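You operate a simulated robot arm through the tools that you are given. There is no shell and no other tool. Be economical: measure what you need, move in short steps, check, and stop when the job is done.

Carry out the task below with a simulated two-armed robot. There is one attempt and no reset: what you move stays moved.

JOB
Wipe up the spill on the card bench with the cloth and put it back.
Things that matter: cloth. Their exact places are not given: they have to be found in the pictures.

It is judged by the outcome, as a careful person would: the job done as asked, and still so three seconds after it is handed in. It fails if anything else is knocked over, pushed out of place, dropped, spilled or broken. Flat cloth is picked up by pressing the open fingertips on it (5 to 10 N) and closing them slowly along it; thin cloth reads only 2 to 8 mm in the jaws.

ROBOT AND FRAMES
Two 7-joint arms with two-finger grippers on one trunk, on a base that drives. Base frame: it is fixed to the floor where the robot stands at the start and does not move with it; the origin is under the middle of the robot, x ahead of it, y to its left, z up; the surface under the hand at the start is at about z = 0.88. Lengths are in m, angles in degrees, forces in N, time in s.
The left shoulder is at the start at [0.064, 0.216, 1.169], the right one opposite. With the tool pointing down near the work surface each hand reaches from about 0.28 to 0.8 m from the robot's upright axis, wherever it stands, measured 20 degrees to its own side. Payload 3.18 kg a hand.
Tool frame (each hand has its own): the origin (TCP) lies between the finger pads and is the grasp point; the fingertips stand 0.03 m ahead of it; z points along the fingers, y is the line along which they close. Largest opening 0.144 m; the body of the gripper starts 0.103 m behind the TCP.
Orientation is told as [roll, pitch, yaw] about the base's x, y, z axes, in that order, counted from this pose: with the fingers straight down and closing along the base's y, the tool's x points along the base's -x, its y along +y and its z along -z.

CONTROLS
- The arms move only by the tool nudge_tool. It takes "left_targets", "right_targets" or both (then of equal length, played together; a hand with none holds still); each is a list that holds one entry, the list of rows, each a list of 7 numbers: the shift along the tool's x, y, z in units of 40 mm (1.0 is 40 mm), then the turn, a rotation vector about the tool's x, y, z in units of 4 degrees (1.0 is 4 degrees), then the finger opening in m, from 0 to 0.144. In form: [[[dx, dy, dz, wx, wy, wz, fingers], ...]]. A call has 1 to 8 rows; each row shifts and turns the commanded pose from where the row before left it, along the tool's axes as they then stand. A call with a number of a shift or a turn outside -1 to 1 is refused whole. Rows are played at 5 a second. More than 0.05 m and 8.6 degrees between two rows, or a gripper value outside its range, and nothing of the call is played. A pose out of reach is approached as far as the arm can. The call stops where the force on the tool passes 40 N (or 10 N more than at its start, if that is more) or the arm is blocked; 0.2 s more then pass. Each finger halts on what it meets, pressing with about 33 N; the grip force reading is that of the motor and also rises with nothing between the fingers. The clock runs only during rows and for 0.2 s after the last one: add rows that do not move to give the fingers time. It gives the time, the measured TCP pose, the force on the tool (base axes), the opening and the grip force at its end, in the units of the frame above (readings bear some noise), with the torque about the TCP (base axes, N m) and any sound that the robot's microphone picked up, and new pictures: "views" is both (left out), scene, wrist or none (wrist: the cameras of the hands that moved).
- Cameras (640 x 400 px; columns grow to the right, rows downward): "scene" is now at [0.1497, 0.036, 1.352]; the picture's right is [0.40, -0.92, 0.00], its down [-0.49, -0.21, -0.84] and it looks along [0.77, 0.34, -0.54] (base axes); focal length 273 px, centre (320, 200). "left" rides on the left gripper at [0.076, -0.016, -0.143] in its tool frame; the picture's right is [0.21, 0.98, 0.00], its down [-0.84, 0.18, -0.51] and it looks along [-0.50, 0.11, 0.86] (tool axes); focal length 218 px, centre (320, 200). "right" rides on the right gripper at [0.076, 0.016, -0.143] in its tool frame; the picture's right is [-0.21, 0.98, 0.00], its down [-0.84, -0.18, -0.51] and it looks along [-0.50, -0.11, 0.86] (tool axes); focal length 218 px, centre (320, 200).
- raise_lower(by): slides the trunk up (or, below 0, down) by that many m; the arms and the scene camera ride with it, the base frame stays. It gives what a move gives, with no picture.
- drive_base(legs): drives the robot by 1 to 6 legs, each [ahead, left, turn to the left] in m, m and degrees, along the robot's own axes; the way and the turn of a leg run together, so that a leg with both is an arc; at most 1.5 m and 180 degrees a leg. The arms and the cameras ride along, it lands a little off, and it stops where it bumps. It gives what a move gives, and a new picture of the scene camera.
- pan_tilt(pan, tilt): turns the head with the scene camera to pan (to the left, within 80 degrees either way) and tilt (down, from -29 to 69), counted from straight ahead of the robot. It gives what a move gives, and a new picture of the scene camera.
- probe_pixels(camera, pixels): there is no depth. For up to 12 entries [column, row, z] of the newest picture of that camera ("zoom" is the newest enlarged one), the place [x, y] in the base frame at which the ray of that pixel passes the height z, good to about 0.002 m, but the place of the scene camera against the robot may be out by one fixed shift of up to 0.012 m in any direction. The clock stands still meanwhile.
- zoom(camera, box): a new picture of the part [left, top, right, bottom] of that camera's present view, enlarged. The clock stands still meanwhile.
- hand_in(): hands the job in; it is judged then, once.

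Work in short steps. Measure before you move; look again where a grasp or a placing could have gone wrong, and mend it. You have 80 turns and 260 pictures in all, those below and enlarged ones among them. Open the grippers and draw the arms clear of the work before you hand the job in, unless the task says otherwise; then end with one line.

The tools are called after "Emit:" as name(argument=value, ...) on one line, values as JSON. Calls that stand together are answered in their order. nudge_tool: Moves the arms, as the interface text tells. Its arguments: {"type":"object","properties":{"left_targets":{"type":"array"},"right_targets":{"type":"array"},"views":{"type":"string","enum":["both","scene","wrist","none"]}},"required":[]} The other tools are called the same way: raise_lower (by) slides the trunk up or down; drive_base (legs) drives the base; pan_tilt (pan, tilt) turns the head that bears the scene camera; probe_pixels (camera, pixels) gives the place at which the rays of pixels pass given heights; zoom (camera, box) takes an enlarged picture of a part of a camera's view; hand_in () hands the job in.

At the start:

```text
time: 0.0
left_tcp_pos: [0.4387, 0.4431, 1.0401]
left_tcp_rot: [0.0, 0.0, 0.0]
left_force: [0.3, 0.7, -0.2]
left_wrist_torque: [-0.03, 0.0, 0.02]
left_grip_width: 0.1438
left_gripper_force: 0.2
right_tcp_pos: [0.342, 0.0103, 1.1696]
right_tcp_rot: [-0.1, 0.2, 0.1]
right_force: [-0.8, -1.1, 0.8]
right_wrist_torque: [0.03, 0.05, 0.03]
right_grip_width: 0.1438
right_gripper_force: 0.0
trunk travel left (down, up): [-0.25, 0.119]
robot x, y, heading: [0.0054, 0.0012, 0.3]
head pan, tilt: [23.5, 32.6]
```

scene: 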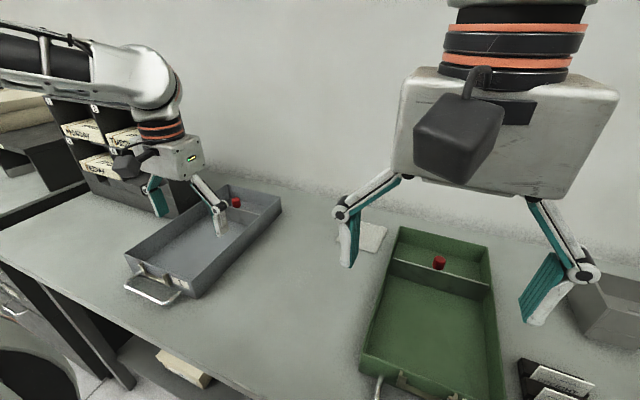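
right: 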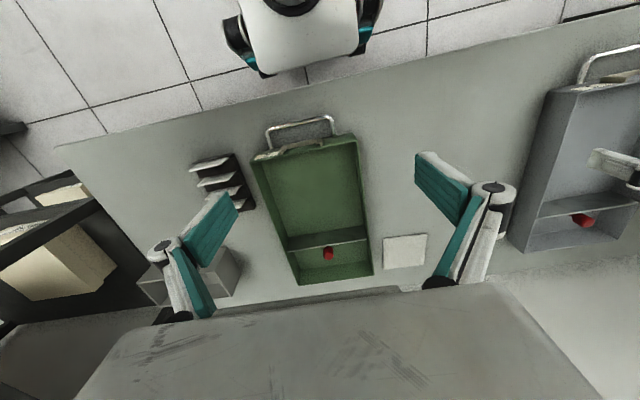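
left: 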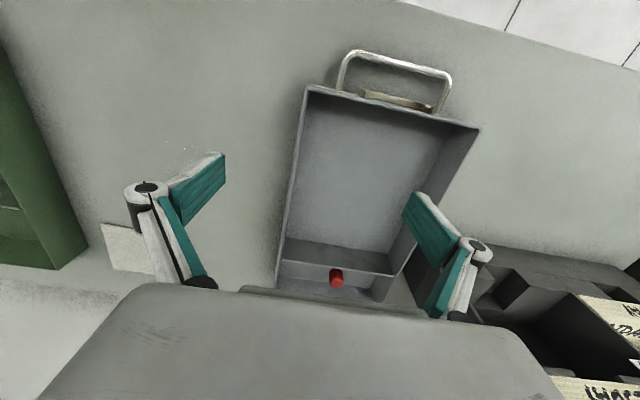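

The pictures show a bench with a grey and a green tray and a white square (scene ~370,236), perhaps the cloth; no spill is seen yet. I look around with the head.

Emit:
pan_tilt(pan=75, tilt=25)

Emit:
pan_tilt(pan=-60, tilt=25)

Emit:
pan_tilt(pan=-10, tilt=45)

Emit:
zoom(camera="left", box=[60, 100, 300, 300])

Emit:
zoom(camera="right", box=[120, 100, 480, 310])

```text
time: 1.2
left_tcp_pos: [0.439, 0.4434, 1.0396]
left_tcp_rot: [0.0, -0.1, -0.1]
left_force: [0.1, -0.2, 0.5]
left_wrist_torque: [0.01, -0.01, -0.04]
left_grip_width: 0.144
left_gripper_force: 0.1
right_tcp_pos: [0.342, 0.0102, 1.1692]
right_tcp_rot: [0.1, 0.1, 0.1]
right_force: [-0.7, 0.2, 0.6]
right_wrist_torque: [0.0, -0.02, -0.02]
right_grip_width: 0.1439
right_gripper_force: 0.2
trunk travel left (down, up): [-0.25, 0.119]
robot x, y, heading: [0.0014, -0.0016, 0.2]
head pan, tilt: [75.0, 25.0]
```

scene: 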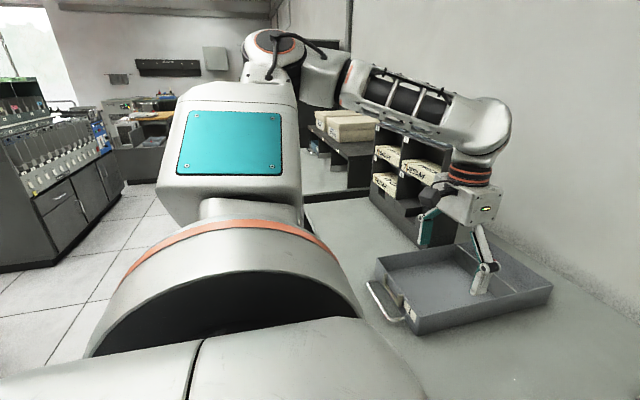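

```text
time: 3.4
left_tcp_pos: [0.4384, 0.4434, 1.0404]
left_tcp_rot: [0.0, -0.1, 0.0]
left_force: [-0.2, 0.6, 0.2]
left_wrist_torque: [0.06, 0.02, 0.0]
left_grip_width: 0.144
left_gripper_force: 0.1
right_tcp_pos: [0.3419, 0.0101, 1.1697]
right_tcp_rot: [-0.1, 0.2, 0.0]
right_force: [-0.7, -0.6, 0.0]
right_wrist_torque: [0.0, -0.01, 0.03]
right_grip_width: 0.1439
right_gripper_force: 0.1
trunk travel left (down, up): [-0.25, 0.119]
robot x, y, heading: [0.004, -0.0001, 0.1]
head pan, tilt: [-60.0, 25.0]
```

scene: 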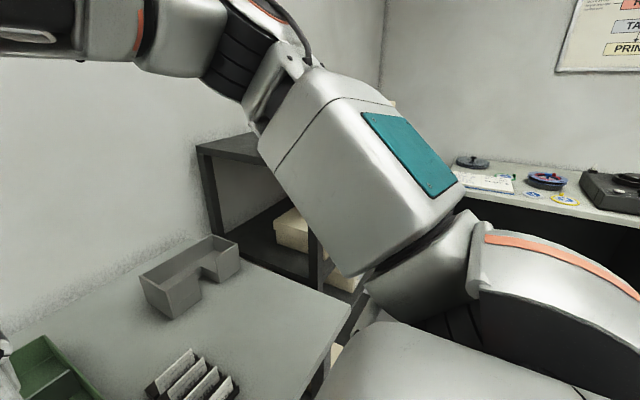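

```text
time: 4.5
left_tcp_pos: [0.4403, 0.4434, 1.0394]
left_tcp_rot: [0.0, 0.0, 0.0]
left_force: [0.0, 0.8, 0.2]
left_wrist_torque: [0.02, 0.02, 0.02]
left_grip_width: 0.1441
left_gripper_force: 0.2
right_tcp_pos: [0.3421, 0.0106, 1.1698]
right_tcp_rot: [0.0, 0.0, 0.0]
right_force: [0.0, -0.5, -0.2]
right_wrist_torque: [-0.04, -0.01, -0.01]
right_grip_width: 0.1441
right_gripper_force: 0.0
trunk travel left (down, up): [-0.25, 0.119]
robot x, y, heading: [0.0005, -0.0034, -0.0]
head pan, tilt: [-10.0, 45.0]
```

scene: 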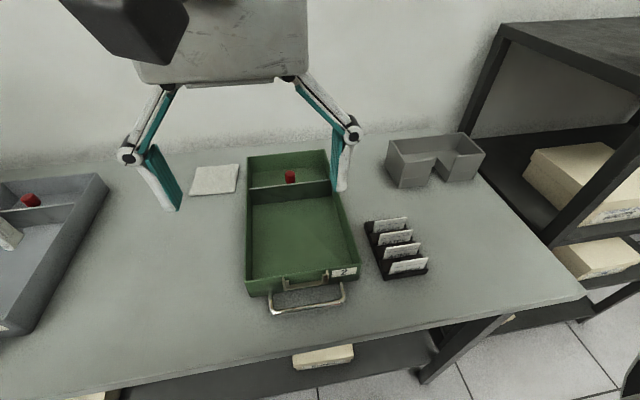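

```text
2.00 times, centred on (180, 200) of left
```

zoom: 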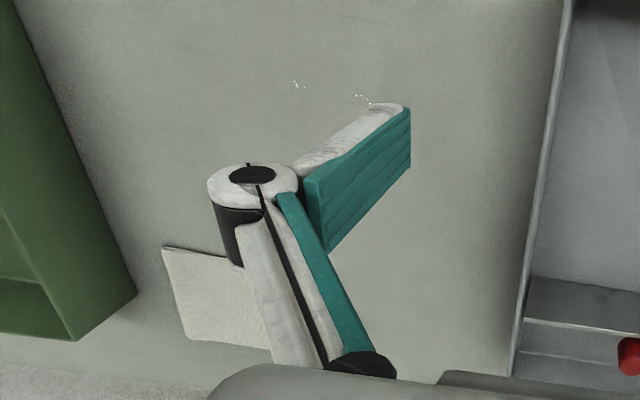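

```text
1.78 times, centred on (300, 205) of right
```

zoom: 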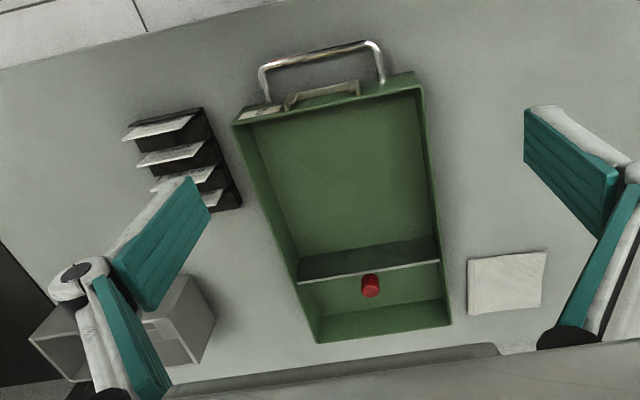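

Bright glints near the left image (175–205,145) suggest a clear spill on this bench, between the trays. I look closer with the scene camera.

Emit:
pan_tilt(pan=20, tilt=50)

Emit:
zoom(camera="scene", box=[200, 60, 440, 260])

Emit:
zoom(camera="left", box=[130, 110, 250, 190])

Emit:
probe_pixels(camera="left", pixels=[[170, 143, 0.88], [196, 148, 0.88], [101, 224, 0.88], [110, 265, 0.88]])

Emit:
probe_pixels(camera="right", pixels=[[383, 238, 0.88], [425, 234, 0.88], [384, 268, 0.88], [424, 264, 0.88]])

```text
time: 5.5
left_tcp_pos: [0.44, 0.4424, 1.0402]
left_tcp_rot: [0.0, -0.1, -0.1]
left_force: [-0.7, -0.6, 0.3]
left_wrist_torque: [0.02, -0.02, 0.02]
left_grip_width: 0.1441
left_gripper_force: 0.0
right_tcp_pos: [0.3419, 0.0103, 1.1712]
right_tcp_rot: [0.0, 0.1, 0.0]
right_force: [-0.1, 0.1, -0.1]
right_wrist_torque: [0.0, -0.02, -0.03]
right_grip_width: 0.1441
right_gripper_force: 0.2
trunk travel left (down, up): [-0.25, 0.119]
robot x, y, heading: [0.0024, 0.0011, 0.0]
head pan, tilt: [20.0, 50.0]
```

scene: 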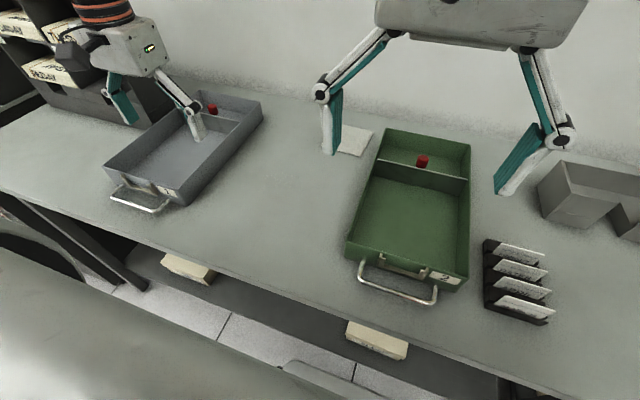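

```text
2.00 times, centred on (320, 160) of scene
```

zoom: 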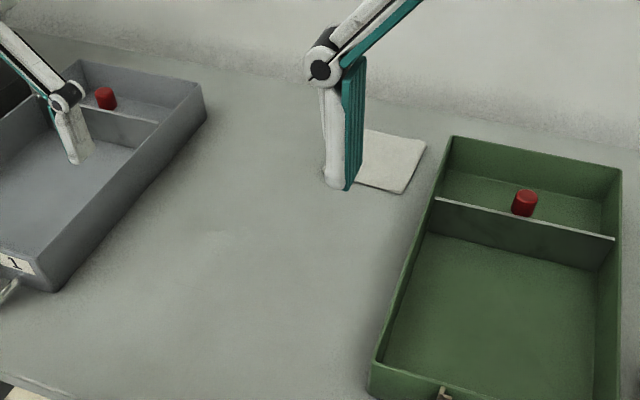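

```text
5.00 times, centred on (190, 150) of left
```

zoom: 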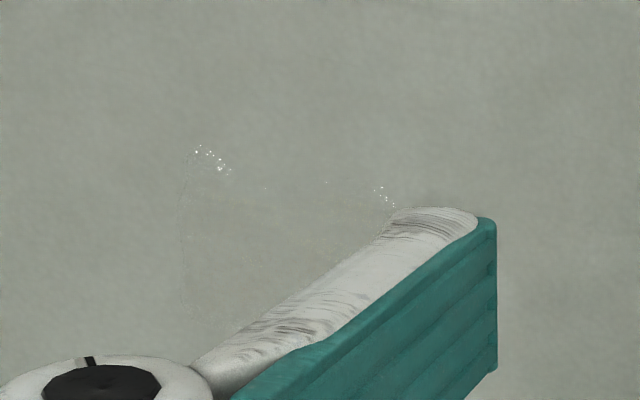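

```text
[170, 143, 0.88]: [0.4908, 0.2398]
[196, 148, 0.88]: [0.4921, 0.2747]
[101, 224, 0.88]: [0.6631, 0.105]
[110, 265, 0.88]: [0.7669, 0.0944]
```

```text
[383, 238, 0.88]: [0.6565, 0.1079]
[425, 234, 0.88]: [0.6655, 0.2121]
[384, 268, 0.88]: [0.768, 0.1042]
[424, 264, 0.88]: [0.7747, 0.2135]
```

The white square is the cloth: about x 0.66–0.77, y 0.105–0.212. The spill glints are near (0.49,0.24–0.275), extending under the finger's view. I shift both hands to the right so the left camera sees the spill between its fingers.

Emit:
nudge_tool(left_targets=[[[0, -1, 0, 0, 0, 0, 0.144], [0, -1, 0, 0, 0, 0, 0.144], [0, -1, 0, 0, 0, 0, 0.144], [0, -1, 0, 0, 0, 0, 0.144], [0, 0, 0, 0, 0, 0, 0.144]]], right_targets=[[[0, -1, 0, 0, 0, 0, 0.144], [0, -1, 0, 0, 0, 0, 0.144], [0, -1, 0, 0, 0, 0, 0.144], [0, -1, 0, 0, 0, 0, 0.144], [0, 0, 0, 0, 0, 0, 0.144]]], views="both")

Emit:
zoom(camera="left", box=[200, 80, 440, 230])

```text
time: 6.7
left_tcp_pos: [0.4372, 0.2851, 1.0384]
left_tcp_rot: [-0.1, 0.1, 0.1]
left_force: [0.3, 0.4, 1.0]
left_wrist_torque: [-0.01, -0.03, -0.03]
left_grip_width: 0.1442
left_gripper_force: 0.0
right_tcp_pos: [0.3436, -0.1497, 1.1703]
right_tcp_rot: [0.0, 0.2, 0.0]
right_force: [0.4, 0.0, 0.5]
right_wrist_torque: [-0.02, -0.01, -0.02]
right_grip_width: 0.144
right_gripper_force: 0.0
trunk travel left (down, up): [-0.25, 0.119]
robot x, y, heading: [0.0022, 0.0002, -0.0]
head pan, tilt: [20.0, 50.0]
```

scene: 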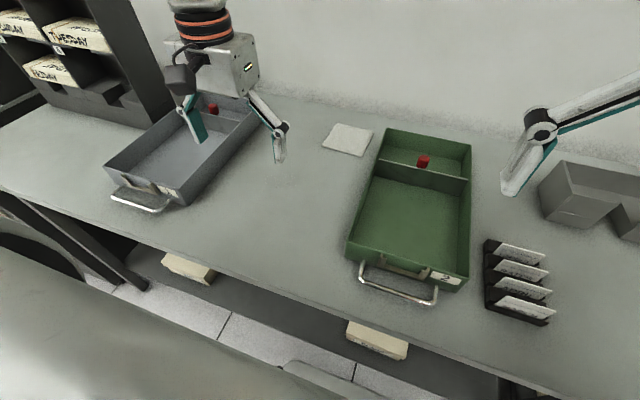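
right: 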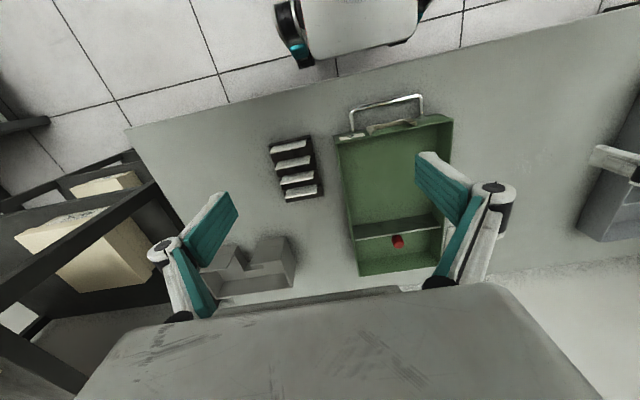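
left: 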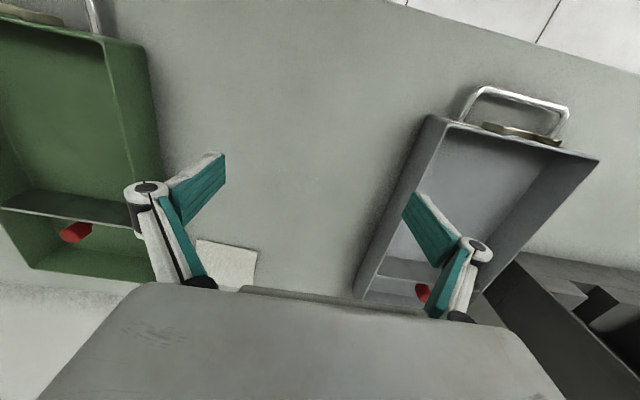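

```text
2.67 times, centred on (320, 155) of left
```

zoom: 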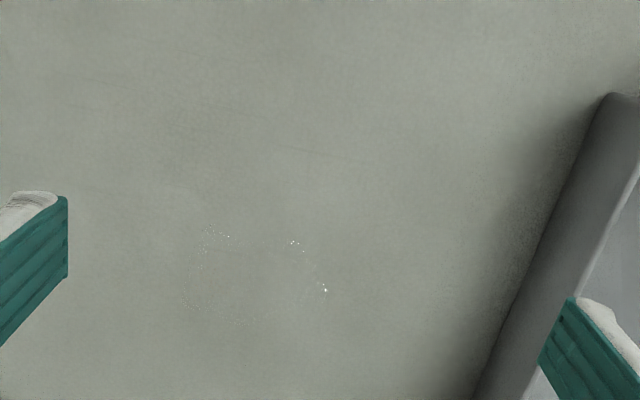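

The spill outline is faint at zoom (185–330, 225–320); I enlarge more.

Emit:
zoom(camera="left", box=[256, 150, 336, 200])

Emit:
zoom(camera="scene", box=[230, 140, 350, 230])

```text
8.00 times, centred on (296, 175) of left
```

zoom: 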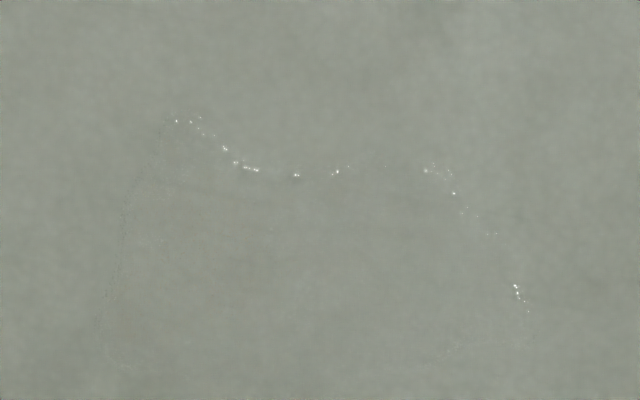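

```text
4.44 times, centred on (290, 185) of scene
```

zoom: 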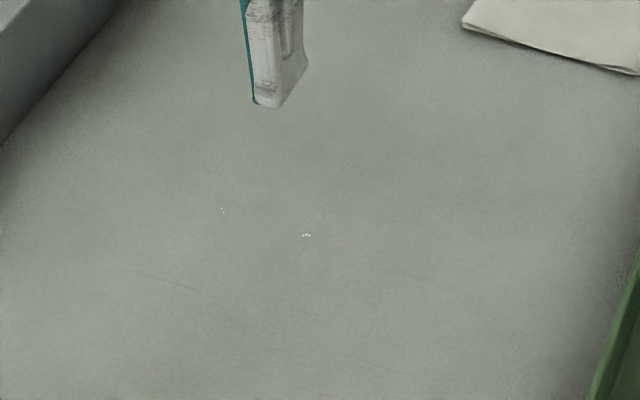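

I look at the lower part of the spill, the cloth, and project the edges.

Emit:
zoom(camera="left", box=[190, 220, 270, 300])

Emit:
zoom(camera="left", box=[250, 165, 346, 225])

Emit:
probe_pixels(camera="left", pixels=[[278, 165, 0.88], [268.5, 191, 0.88], [321.6, 187, 0.88], [310, 170.6, 0.88], [310, 194, 0.88], [290, 171, 0.88], [268, 205, 0.88]])

Emit:
zoom(camera="scene", box=[310, 110, 390, 170])

Emit:
probe_pixels(camera="scene", pixels=[[337, 123, 0.88], [373, 130, 0.88], [322, 147, 0.88], [358, 156, 0.88], [271, 179, 0.88], [287, 185, 0.88], [278, 162, 0.88]])

```text
5.00 times, centred on (230, 260) of left
```

zoom: 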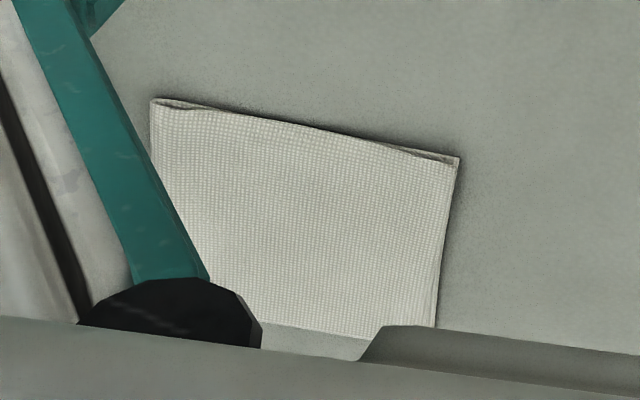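

```text
6.67 times, centred on (298, 195) of left
```

zoom: 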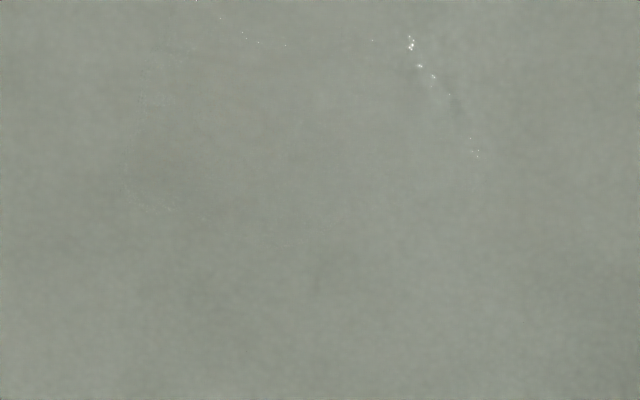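

```text
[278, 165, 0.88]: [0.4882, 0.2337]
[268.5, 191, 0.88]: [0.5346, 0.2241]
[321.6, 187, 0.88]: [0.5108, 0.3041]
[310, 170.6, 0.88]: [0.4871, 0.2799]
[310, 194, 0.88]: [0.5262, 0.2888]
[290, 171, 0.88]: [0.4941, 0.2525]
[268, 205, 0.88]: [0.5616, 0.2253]
```

```text
6.67 times, centred on (350, 140) of scene
```

zoom: 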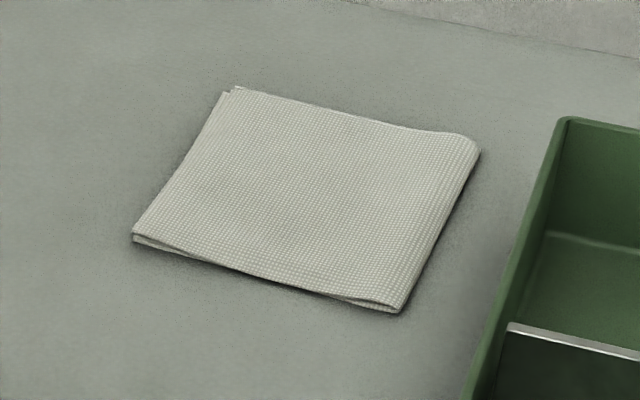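

```text
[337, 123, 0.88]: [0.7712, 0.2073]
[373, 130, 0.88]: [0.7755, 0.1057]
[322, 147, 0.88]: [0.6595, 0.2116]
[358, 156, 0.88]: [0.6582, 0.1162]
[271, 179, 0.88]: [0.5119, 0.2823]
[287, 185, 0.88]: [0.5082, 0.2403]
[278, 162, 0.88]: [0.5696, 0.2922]
```

The cloth lies folded once, centre ≈(0.715,0.158); the spill spans about x 0.487–0.56, y 0.22–0.305. I bring the left hand above the cloth with fingers set to 0.04.

Emit:
nudge_tool(left_targets=[[[-1, -0.457, 0, 0, 0, 0, 0.04], [-1, -0.457, 0, 0, 0, 0, 0.04], [-1, -0.457, 0, 0, 0, 0, 0.04], [-1, -0.457, 0, 0, 0, 0, 0.04], [-1, -0.457, 0, 0, 0, 0, 0.04], [-1, -0.457, 0, 0, 0, 0, 0.04], [-0.9, -0.457, 0, 0, 0, 0, 0.04], [0, 0, 0.5, 0, 0, 0, 0.04]]])

Emit:
zoom(camera="left", box=[220, 130, 420, 290])

```text
time: 8.5
left_tcp_pos: [0.5893, 0.2138, 1.0179]
left_tcp_rot: [-0.1, 0.1, -0.1]
left_force: [0.5, 1.0, 0.3]
left_wrist_torque: [0.02, 0.03, -0.02]
left_grip_width: 0.0399
left_gripper_force: 0.1
left hand out of reach, approached as far as the arm can: row 4, 5, 6, 7
right_tcp_pos: [0.3458, -0.15, 1.1689]
right_tcp_rot: [-0.1, 0.1, 0.0]
right_force: [1.3, 0.1, 0.4]
right_wrist_torque: [-0.03, 0.0, 0.04]
right_grip_width: 0.1438
right_gripper_force: 0.1
trunk travel left (down, up): [-0.25, 0.119]
robot x, y, heading: [-0.0023, 0.0001, -0.1]
head pan, tilt: [20.0, 50.0]
```

scene: 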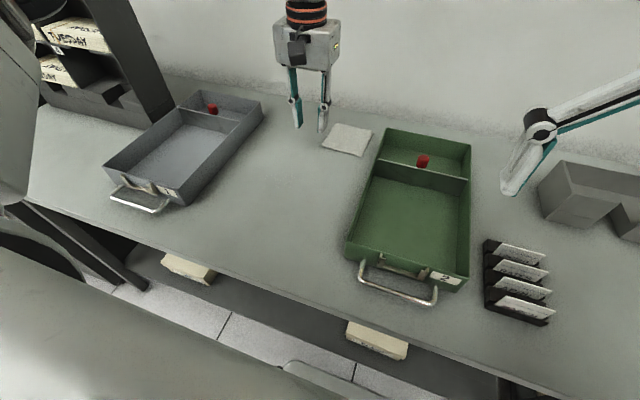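
left: 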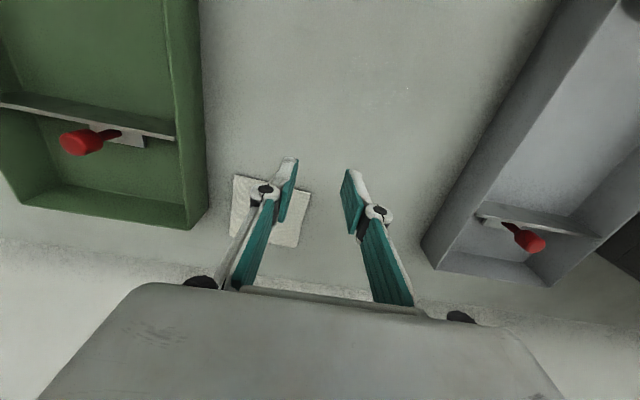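

```text
2.50 times, centred on (320, 210) of left
```

zoom: 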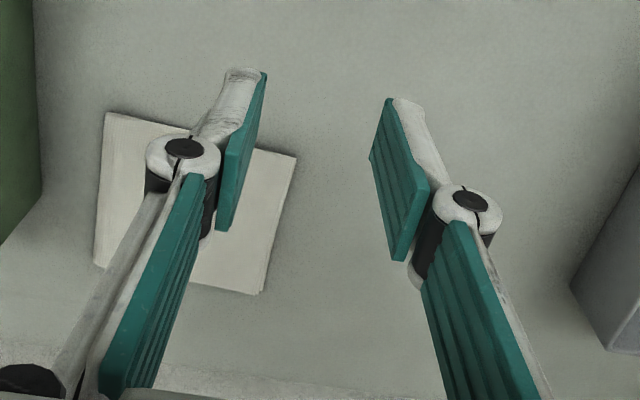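

The arm ran out of reach at x 0.589 at this height; nearer the table it should reach further. I lower to about z 0.94 and go on toward (0.70,0.157).

Emit:
nudge_tool(left_targets=[[[0, 0, 0.9, 0, 0, 0, 0.04], [0, 0, 0.9, 0, 0, 0, 0.04], [-0.5, -0.3, 0, 0, 0, 0, 0.04], [0, 0, 0, 0, 0, 0, 0.04]]])

```text
time: 9.5
left_tcp_pos: [0.5943, 0.2211, 0.9519]
left_tcp_rot: [-0.1, -0.1, 0.0]
left_force: [0.7, 0.9, 0.3]
left_wrist_torque: [0.01, 0.0, -0.01]
left_grip_width: 0.0399
left_gripper_force: 0.2
left hand out of reach, approached as far as the arm can: row 3
right_tcp_pos: [0.3444, -0.1508, 1.1695]
right_tcp_rot: [0.1, 0.1, -0.1]
right_force: [0.0, -0.2, 0.2]
right_wrist_torque: [-0.01, -0.01, 0.0]
right_grip_width: 0.144
right_gripper_force: 0.0
trunk travel left (down, up): [-0.25, 0.119]
robot x, y, heading: [0.0011, -0.0013, -0.3]
head pan, tilt: [20.0, 50.0]
```

scene: 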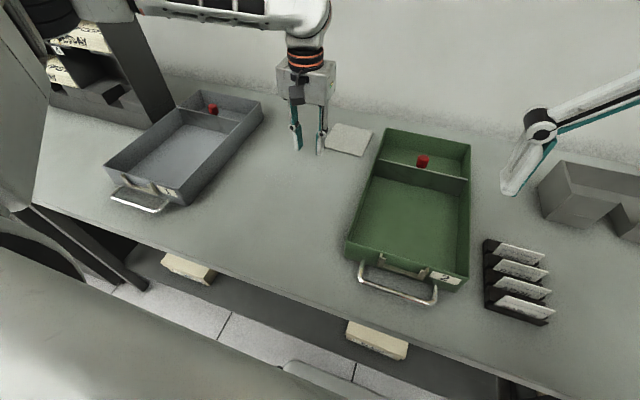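
left: 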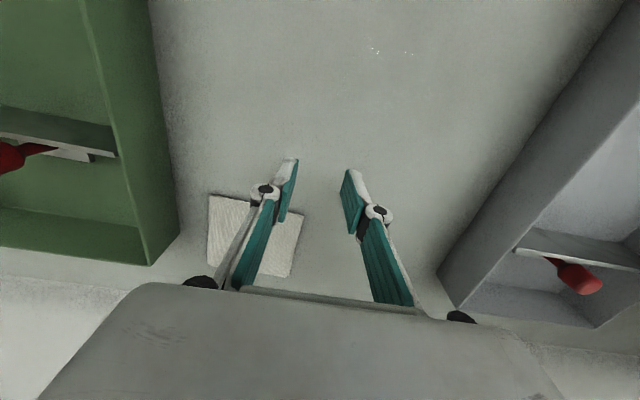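

The arm seems limited by its posture rather than pure distance. I test a purely forward shift here with a small yaw.

Emit:
nudge_tool(left_targets=[[[-0.5, 0, 0, 0, 0, 0, 0.04], [-0.5, 0, 0, 0, 0, 0, 0.04], [0, 0, 0, 0, 0, 0, 0.04]]], views="none")

Emit:
nudge_tool(left_targets=[[[-0.3, 0, 0, 0, 0, 1, 0.04], [-0.3, 0, 0, 0, 0, 1, 0.04], [-0.3, 0, 0, 0, 0, 1, 0.04], [0, 0, 0, 0, 0, 0, 0.04]]], views="none")

Emit:
probe_pixels(camera="scene", pixels=[[400, 335, 0.88], [200, 265, 0.88], [570, 385, 0.88], [180, 265, 0.3]])

```text
time: 10.3
left_tcp_pos: [0.6139, 0.2403, 0.9565]
left_tcp_rot: [-0.1, -0.1, 0.0]
left_force: [0.0, 0.0, -0.4]
left_wrist_torque: [-0.04, -0.01, 0.02]
left_grip_width: 0.0397
left_gripper_force: 0.1
left hand out of reach, approached as far as the arm can: row 1, 2
right_tcp_pos: [0.3445, -0.1497, 1.1688]
right_tcp_rot: [-0.1, 0.2, 0.0]
right_force: [-0.4, -0.4, -0.5]
right_wrist_torque: [0.0, 0.0, 0.0]
right_grip_width: 0.1438
right_gripper_force: 0.0
trunk travel left (down, up): [-0.25, 0.119]
robot x, y, heading: [-0.001, -0.0002, 0.3]
head pan, tilt: [20.0, 50.0]
```

```text
time: 11.3
left_tcp_pos: [0.6308, 0.2556, 0.96]
left_tcp_rot: [-0.2, -0.2, -12.1]
left_force: [-0.8, 0.0, 0.3]
left_wrist_torque: [0.02, 0.01, -0.02]
left_grip_width: 0.04
left_gripper_force: 0.1
left hand out of reach, approached as far as the arm can: row 1, 2, 3
right_tcp_pos: [0.3439, -0.1496, 1.1693]
right_tcp_rot: [0.0, 0.1, 0.1]
right_force: [0.2, 0.1, -0.5]
right_wrist_torque: [-0.01, 0.02, -0.03]
right_grip_width: 0.1438
right_gripper_force: 0.3
trunk travel left (down, up): [-0.25, 0.119]
robot x, y, heading: [-0.0024, -0.0027, -0.2]
head pan, tilt: [20.0, 50.0]
```

```text
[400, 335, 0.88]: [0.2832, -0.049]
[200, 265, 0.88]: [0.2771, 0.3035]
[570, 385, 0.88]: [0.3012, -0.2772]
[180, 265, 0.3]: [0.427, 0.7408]
```

The limit slides along +y, so it is a sideways joint limit: the cloth needs to lie more to the left of the robot. I raise and draw back the left hand, undo the yaw, then turn the base 15° to the right.

Emit:
nudge_tool(left_targets=[[[0.2, 0, -0.9, 0, 0, -1, 0.04], [0.2, 0, -0.9, 0, 0, -1, 0.04], [0.2, 0, -0.9, 0, 0, -1, 0.04], [1, 0, 0, 0, 0, 0, 0.04], [1, 0, 0, 0, 0, 0, 0.04], [1, 0, 0, 0, 0, 0, 0.04], [0, 0, 0, 0, 0, 0, 0.04]]], views="none")

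Emit:
drive_base(legs=[[0, 0, -15]])

```text
time: 12.9
left_tcp_pos: [0.484, 0.261, 1.0694]
left_tcp_rot: [0.0, 0.1, 0.0]
left_force: [0.1, 0.1, -0.1]
left_wrist_torque: [-0.03, 0.0, 0.04]
left_grip_width: 0.04
left_gripper_force: 0.0
right_tcp_pos: [0.3458, -0.1501, 1.1691]
right_tcp_rot: [0.0, 0.1, -0.1]
right_force: [0.7, 0.3, -0.8]
right_wrist_torque: [0.0, 0.04, -0.01]
right_grip_width: 0.1439
right_gripper_force: 0.1
trunk travel left (down, up): [-0.25, 0.119]
robot x, y, heading: [-0.0023, 0.0049, -0.2]
head pan, tilt: [20.0, 50.0]
```

```text
time: 14.2
left_tcp_pos: [0.5335, 0.128, 1.0713]
left_tcp_rot: [0.0, 0.0, -14.7]
left_force: [0.0, 0.3, -0.2]
left_wrist_torque: [0.02, 0.01, -0.03]
left_grip_width: 0.04
left_gripper_force: 0.1
right_tcp_pos: [0.2945, -0.2325, 1.1698]
right_tcp_rot: [0.1, 0.1, -14.5]
right_force: [0.2, -0.3, 1.2]
right_wrist_torque: [0.02, 0.01, 0.01]
right_grip_width: 0.1441
right_gripper_force: 0.1
trunk travel left (down, up): [-0.25, 0.119]
robot x, y, heading: [-0.0044, 0.0013, -14.7]
head pan, tilt: [20.0, 50.0]
```

scene: 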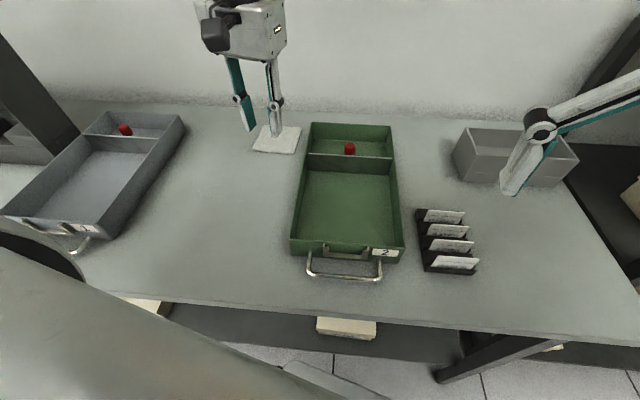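

The base turned to −14.7°. I straighten the yaw, then advance over the cloth at height toward (0.70,0.158).

Emit:
nudge_tool(left_targets=[[[0, 0.3, 0, 0, 0, -0.92, 0.04], [0, 0.3, 0, 0, 0, -0.92, 0.04], [0, 0.3, 0, 0, 0, -0.92, 0.04], [0, 0, 0.3, 0, 0, -0.92, 0.04], [-1, 0, 0.3, 0, 0, 0, 0.04], [-1, 0, 0.4, 0, 0, 0, 0.04], [-1, 0, 0.4, 0, 0, 0, 0.04], [0, 0, 0.4, 0, 0, 0, 0.04]]])

```text
time: 16.0
left_tcp_pos: [0.6595, 0.1637, 0.9988]
left_tcp_rot: [0.0, -0.1, 0.1]
left_force: [-0.2, 0.0, 0.6]
left_wrist_torque: [-0.02, -0.03, -0.02]
left_grip_width: 0.0401
left_gripper_force: 0.0
right_tcp_pos: [0.2946, -0.2321, 1.1694]
right_tcp_rot: [0.1, 0.1, -14.6]
right_force: [0.5, 0.1, 0.2]
right_wrist_torque: [-0.04, -0.05, 0.0]
right_grip_width: 0.1438
right_gripper_force: 0.0
trunk travel left (down, up): [-0.25, 0.119]
robot x, y, heading: [-0.0004, 0.0012, -14.6]
head pan, tilt: [20.0, 50.0]
```

scene: 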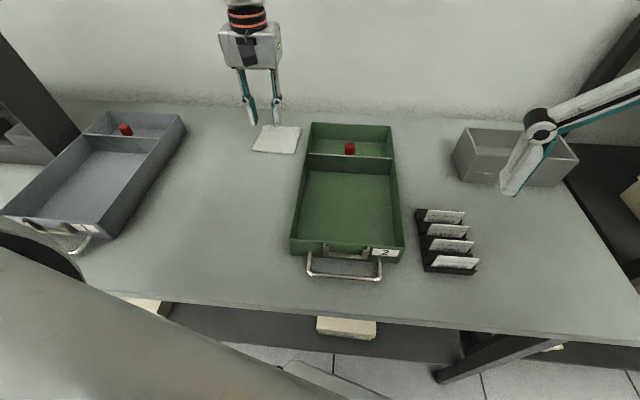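
left: 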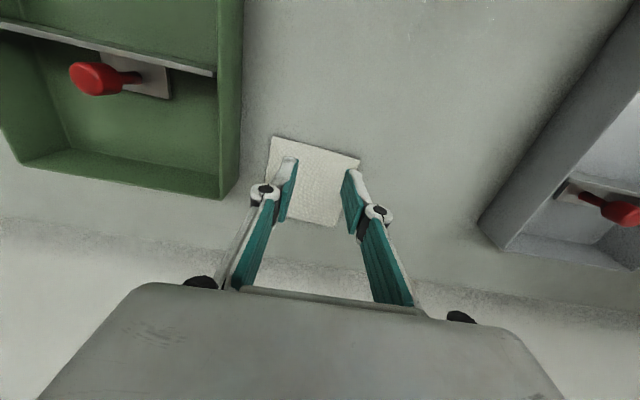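

Reach is fine now. I go to (0.712,0.158) and down to z≈0.93 (tips ~0.90).

Emit:
nudge_tool(left_targets=[[[-0.65, -0.1, 0, 0, 0, 0, 0.04], [-0.65, 0, 0.4, 0, 0, 0, 0.04], [0, 0, 0.6, 0, 0, 0, 0.04], [0, 0, 0.6, 0, 0, 0, 0.04], [0, 0, 0, 0, 0, 0, 0.04]]])

Emit:
zoom(camera="left", box=[220, 100, 420, 225])

Emit:
zoom(camera="scene", box=[220, 80, 330, 170])

```text
time: 17.2
left_tcp_pos: [0.7116, 0.1597, 0.9348]
left_tcp_rot: [-0.1, 0.1, 0.1]
left_force: [-0.3, -0.2, 0.0]
left_wrist_torque: [0.01, -0.02, 0.0]
left_grip_width: 0.0401
left_gripper_force: 0.1
right_tcp_pos: [0.2956, -0.2319, 1.1695]
right_tcp_rot: [0.1, 0.1, -14.6]
right_force: [1.2, 1.1, -0.4]
right_wrist_torque: [0.01, -0.03, 0.0]
right_grip_width: 0.1442
right_gripper_force: 0.0
trunk travel left (down, up): [-0.25, 0.119]
robot x, y, heading: [-0.0021, -0.0, -14.6]
head pan, tilt: [20.0, 50.0]
```

scene: 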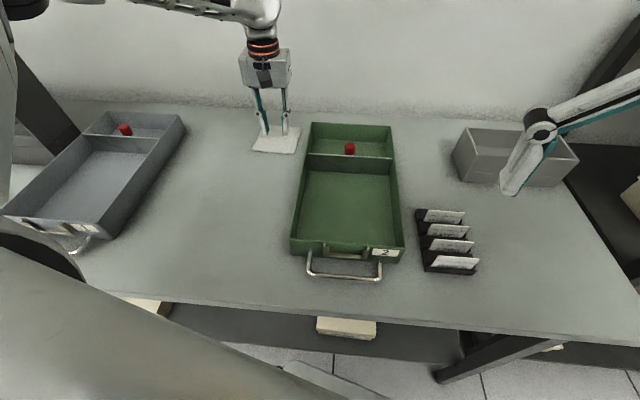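
left: 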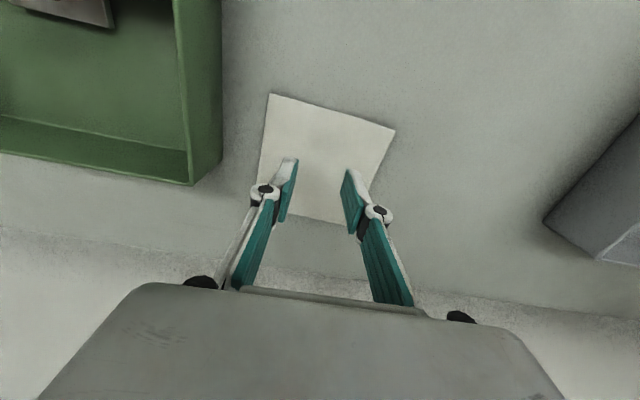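

```text
3.20 times, centred on (320, 162) of left
```

zoom: 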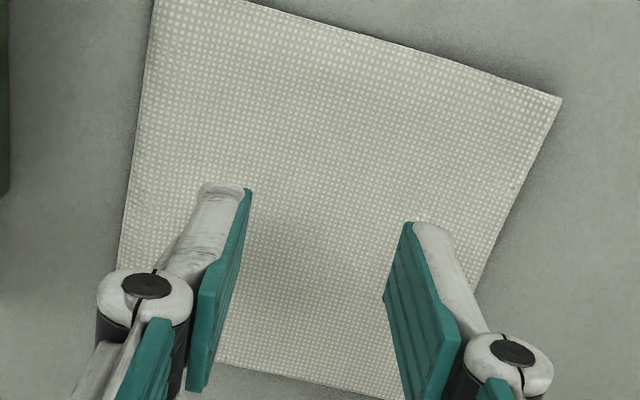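

```text
4.44 times, centred on (275, 125) of scene
```

zoom: 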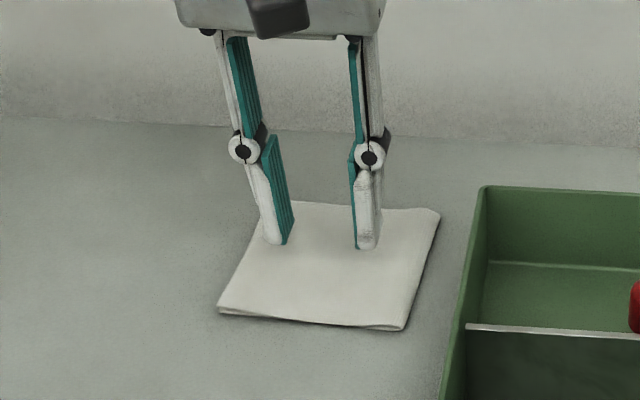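

The tips stand just above the cloth's middle. I narrow to 0.03 and press down in small steps, watching force.

Emit:
nudge_tool(left_targets=[[[0, 0, 0.2, 0, 0, 0, 0.03], [0, 0, 0.2, 0, 0, 0, 0.03], [0, 0, 0.1, 0, 0, 0, 0.03], [0, 0, 0, 0, 0, 0, 0.03]]], views="none")

Emit:
nudge_tool(left_targets=[[[0, 0, 0.08, 0, 0, 0, 0.03], [0, 0, 0, 0, 0, 0, 0.03]]], views="none")

```text
time: 18.2
left_tcp_pos: [0.7119, 0.1624, 0.9141]
left_tcp_rot: [0.0, 0.0, 0.1]
left_force: [-0.3, -0.2, -0.6]
left_wrist_torque: [0.0, 0.02, -0.01]
left_grip_width: 0.0303
left_gripper_force: 0.0
right_tcp_pos: [0.2951, -0.2326, 1.1703]
right_tcp_rot: [0.0, 0.1, -14.7]
right_force: [0.5, 0.2, 0.1]
right_wrist_torque: [0.0, 0.0, 0.0]
right_grip_width: 0.1439
right_gripper_force: 0.1
trunk travel left (down, up): [-0.25, 0.119]
robot x, y, heading: [-0.0009, 0.0008, -14.8]
head pan, tilt: [20.0, 50.0]
```

```text
time: 18.8
left_tcp_pos: [0.7122, 0.1611, 0.9119]
left_tcp_rot: [0.0, -0.1, 0.1]
left_force: [-0.4, 0.9, 5.2]
left_wrist_torque: [0.01, 0.02, -0.02]
left_grip_width: 0.0298
left_gripper_force: 0.0
right_tcp_pos: [0.2948, -0.233, 1.17]
right_tcp_rot: [0.1, 0.1, -14.6]
right_force: [0.6, -0.4, 1.0]
right_wrist_torque: [0.0, -0.01, 0.0]
right_grip_width: 0.1442
right_gripper_force: 0.1
trunk travel left (down, up): [-0.25, 0.119]
robot x, y, heading: [-0.0003, -0.0018, -14.8]
head pan, tilt: [20.0, 50.0]
```

Contact at 5 N. I press a hair more and close slowly along the cloth.

Emit:
nudge_tool(left_targets=[[[0, 0, 0.04, 0, 0, 0, 0.03], [0, 0, 0, 0, 0, 0, 0.025], [0, 0, 0, 0, 0, 0, 0.02], [0, 0, 0, 0, 0, 0, 0.015], [0, 0, 0, 0, 0, 0, 0.01], [0, 0, 0, 0, 0, 0, 0.005], [0, 0, 0, 0, 0, 0, 0], [0, 0, 0, 0, 0, 0, 0]]])

Emit:
zoom(camera="left", box=[220, 80, 420, 225])

Emit:
zoom(camera="scene", box=[220, 80, 330, 170])

```text
time: 20.6
left_tcp_pos: [0.7118, 0.1613, 0.9094]
left_tcp_rot: [-0.1, 0.0, 0.1]
left_force: [-0.4, 0.6, 3.8]
left_wrist_torque: [0.0, -0.01, 0.02]
left_grip_width: 0.0014
left_gripper_force: 27.9
right_tcp_pos: [0.2937, -0.2332, 1.1697]
right_tcp_rot: [0.0, 0.1, -14.6]
right_force: [0.2, 0.9, -1.2]
right_wrist_torque: [0.02, -0.01, 0.04]
right_grip_width: 0.1439
right_gripper_force: 0.1
trunk travel left (down, up): [-0.25, 0.119]
robot x, y, heading: [0.0015, 0.0016, -14.8]
head pan, tilt: [20.0, 50.0]
```

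scene: 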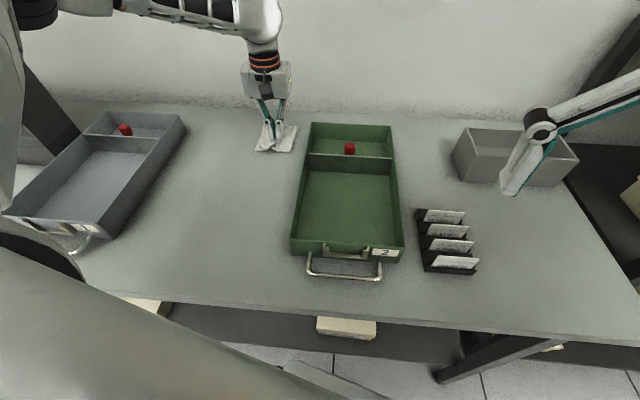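
left: 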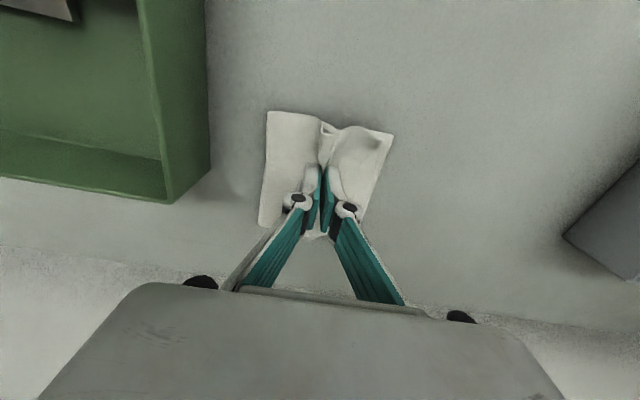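

```text
2.76 times, centred on (320, 152) of left
```

zoom: 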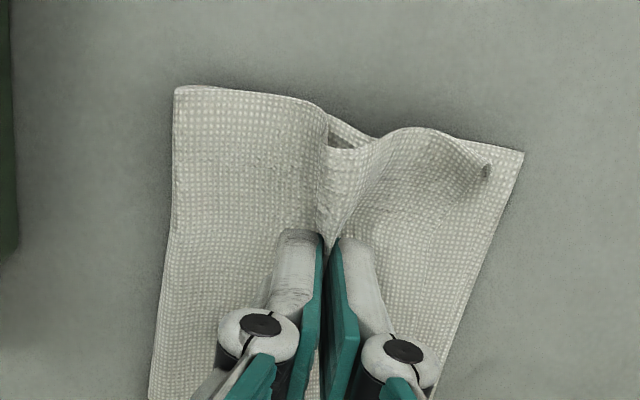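

```text
4.44 times, centred on (275, 125) of scene
```

zoom: 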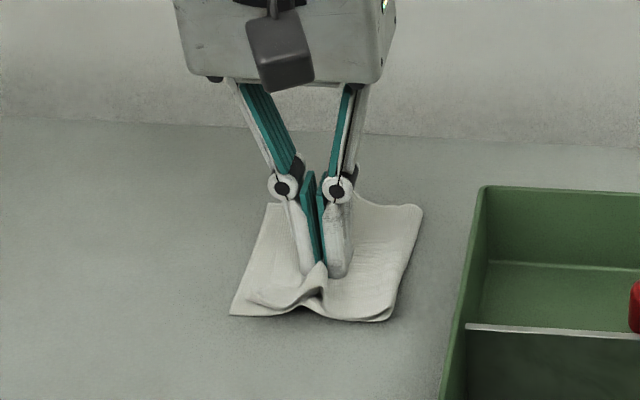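

A ridge formed between the tips, but the width reads only 1.4 mm. I lift 12 mm to test the hold.

Emit:
nudge_tool(left_targets=[[[0, 0, -0.15, 0, 0, 0, 0], [0, 0, -0.15, 0, 0, 0, 0], [0, 0, 0, 0, 0, 0, 0]]])

Emit:
zoom(camera="scene", box=[220, 80, 330, 170])

Emit:
zoom(camera="left", box=[220, 80, 420, 225])

```text
time: 21.4
left_tcp_pos: [0.7124, 0.1624, 0.9228]
left_tcp_rot: [0.0, -0.1, 0.1]
left_force: [-0.4, 0.6, 0.4]
left_wrist_torque: [0.03, -0.04, -0.02]
left_grip_width: 0.0035
left_gripper_force: 27.2
right_tcp_pos: [0.2938, -0.231, 1.1701]
right_tcp_rot: [0.0, 0.1, -14.6]
right_force: [0.0, 0.2, -1.2]
right_wrist_torque: [0.01, 0.01, -0.01]
right_grip_width: 0.144
right_gripper_force: 0.0
trunk travel left (down, up): [-0.25, 0.119]
robot x, y, heading: [0.0022, 0.0022, -14.9]
head pan, tilt: [20.0, 50.0]
```

scene: 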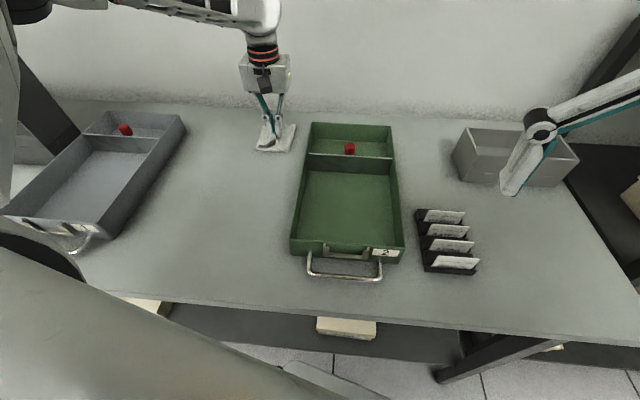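
left: 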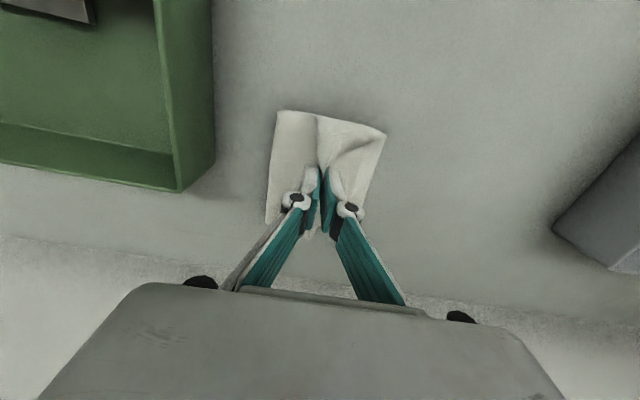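

```text
4.44 times, centred on (275, 125) of scene
```

zoom: 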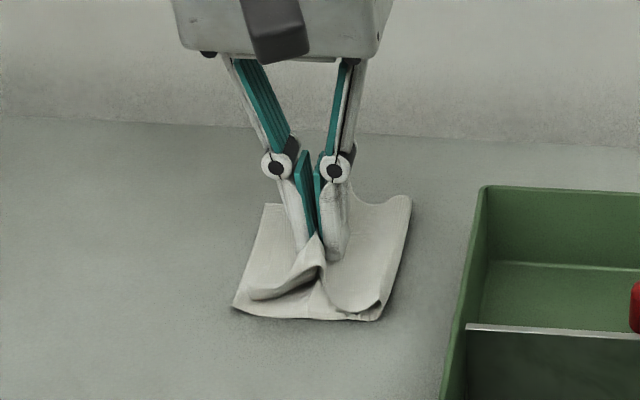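

```text
2.76 times, centred on (320, 152) of left
```

zoom: 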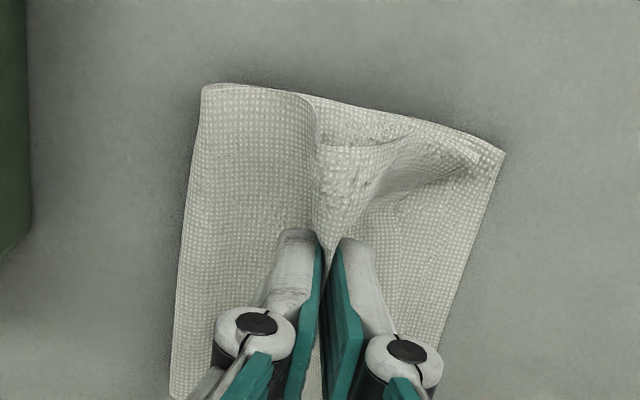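

It is held (3.5 mm), at least by the upper layer. I set it back down with light pressure and drag 20 mm toward the robot to see whether both layers follow.

Emit:
nudge_tool(left_targets=[[[0, 0, 0.2, 0, 0, 0, 0], [0, 0, 0.13, 0, 0, 0, 0], [0.25, 0.1, 0, 0, 0, 0, 0], [0.25, 0.1, 0, 0, 0, 0, 0], [0, 0, 0, 0, 0, 0, 0]]])

Emit:
zoom(camera="scene", box=[220, 80, 330, 170])

Emit:
zoom(camera="left", box=[220, 80, 420, 225])

```text
time: 22.6
left_tcp_pos: [0.6935, 0.1694, 0.9106]
left_tcp_rot: [0.0, 0.0, 0.0]
left_force: [-0.4, -0.2, 2.3]
left_wrist_torque: [0.01, 0.03, -0.01]
left_grip_width: 0.0038
left_gripper_force: 30.1
right_tcp_pos: [0.2952, -0.2331, 1.1699]
right_tcp_rot: [0.0, 0.0, -14.6]
right_force: [-0.8, 0.6, 0.0]
right_wrist_torque: [0.03, 0.03, -0.02]
right_grip_width: 0.1441
right_gripper_force: 0.0
trunk travel left (down, up): [-0.25, 0.119]
robot x, y, heading: [-0.001, 0.0015, -14.8]
head pan, tilt: [20.0, 50.0]
```

scene: 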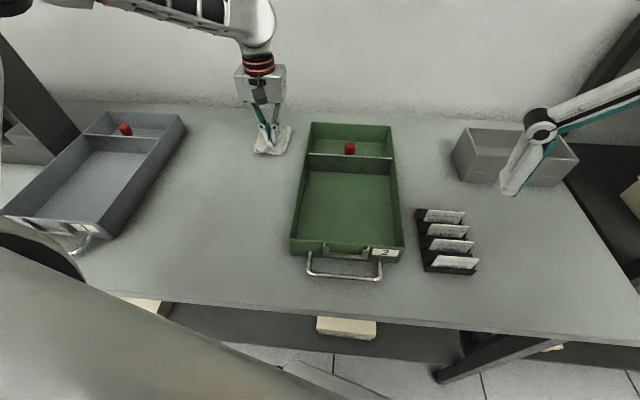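
left: 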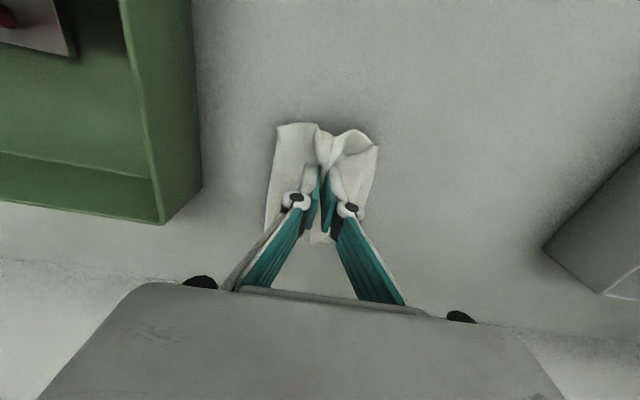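

```text
4.44 times, centred on (275, 125) of scene
```

zoom: 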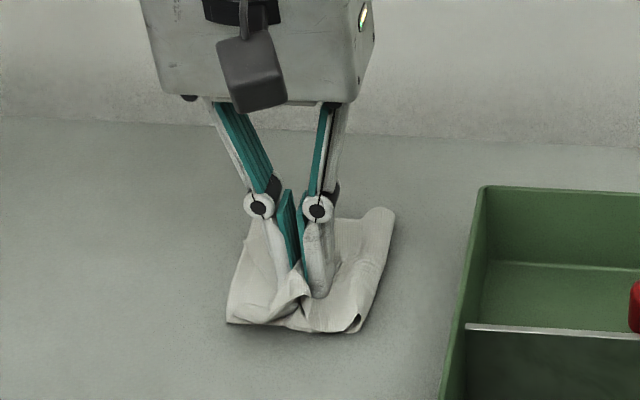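

```text
2.76 times, centred on (320, 152) of left
```

zoom: 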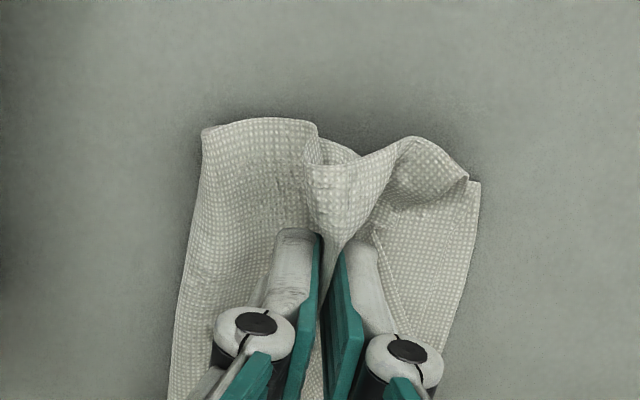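

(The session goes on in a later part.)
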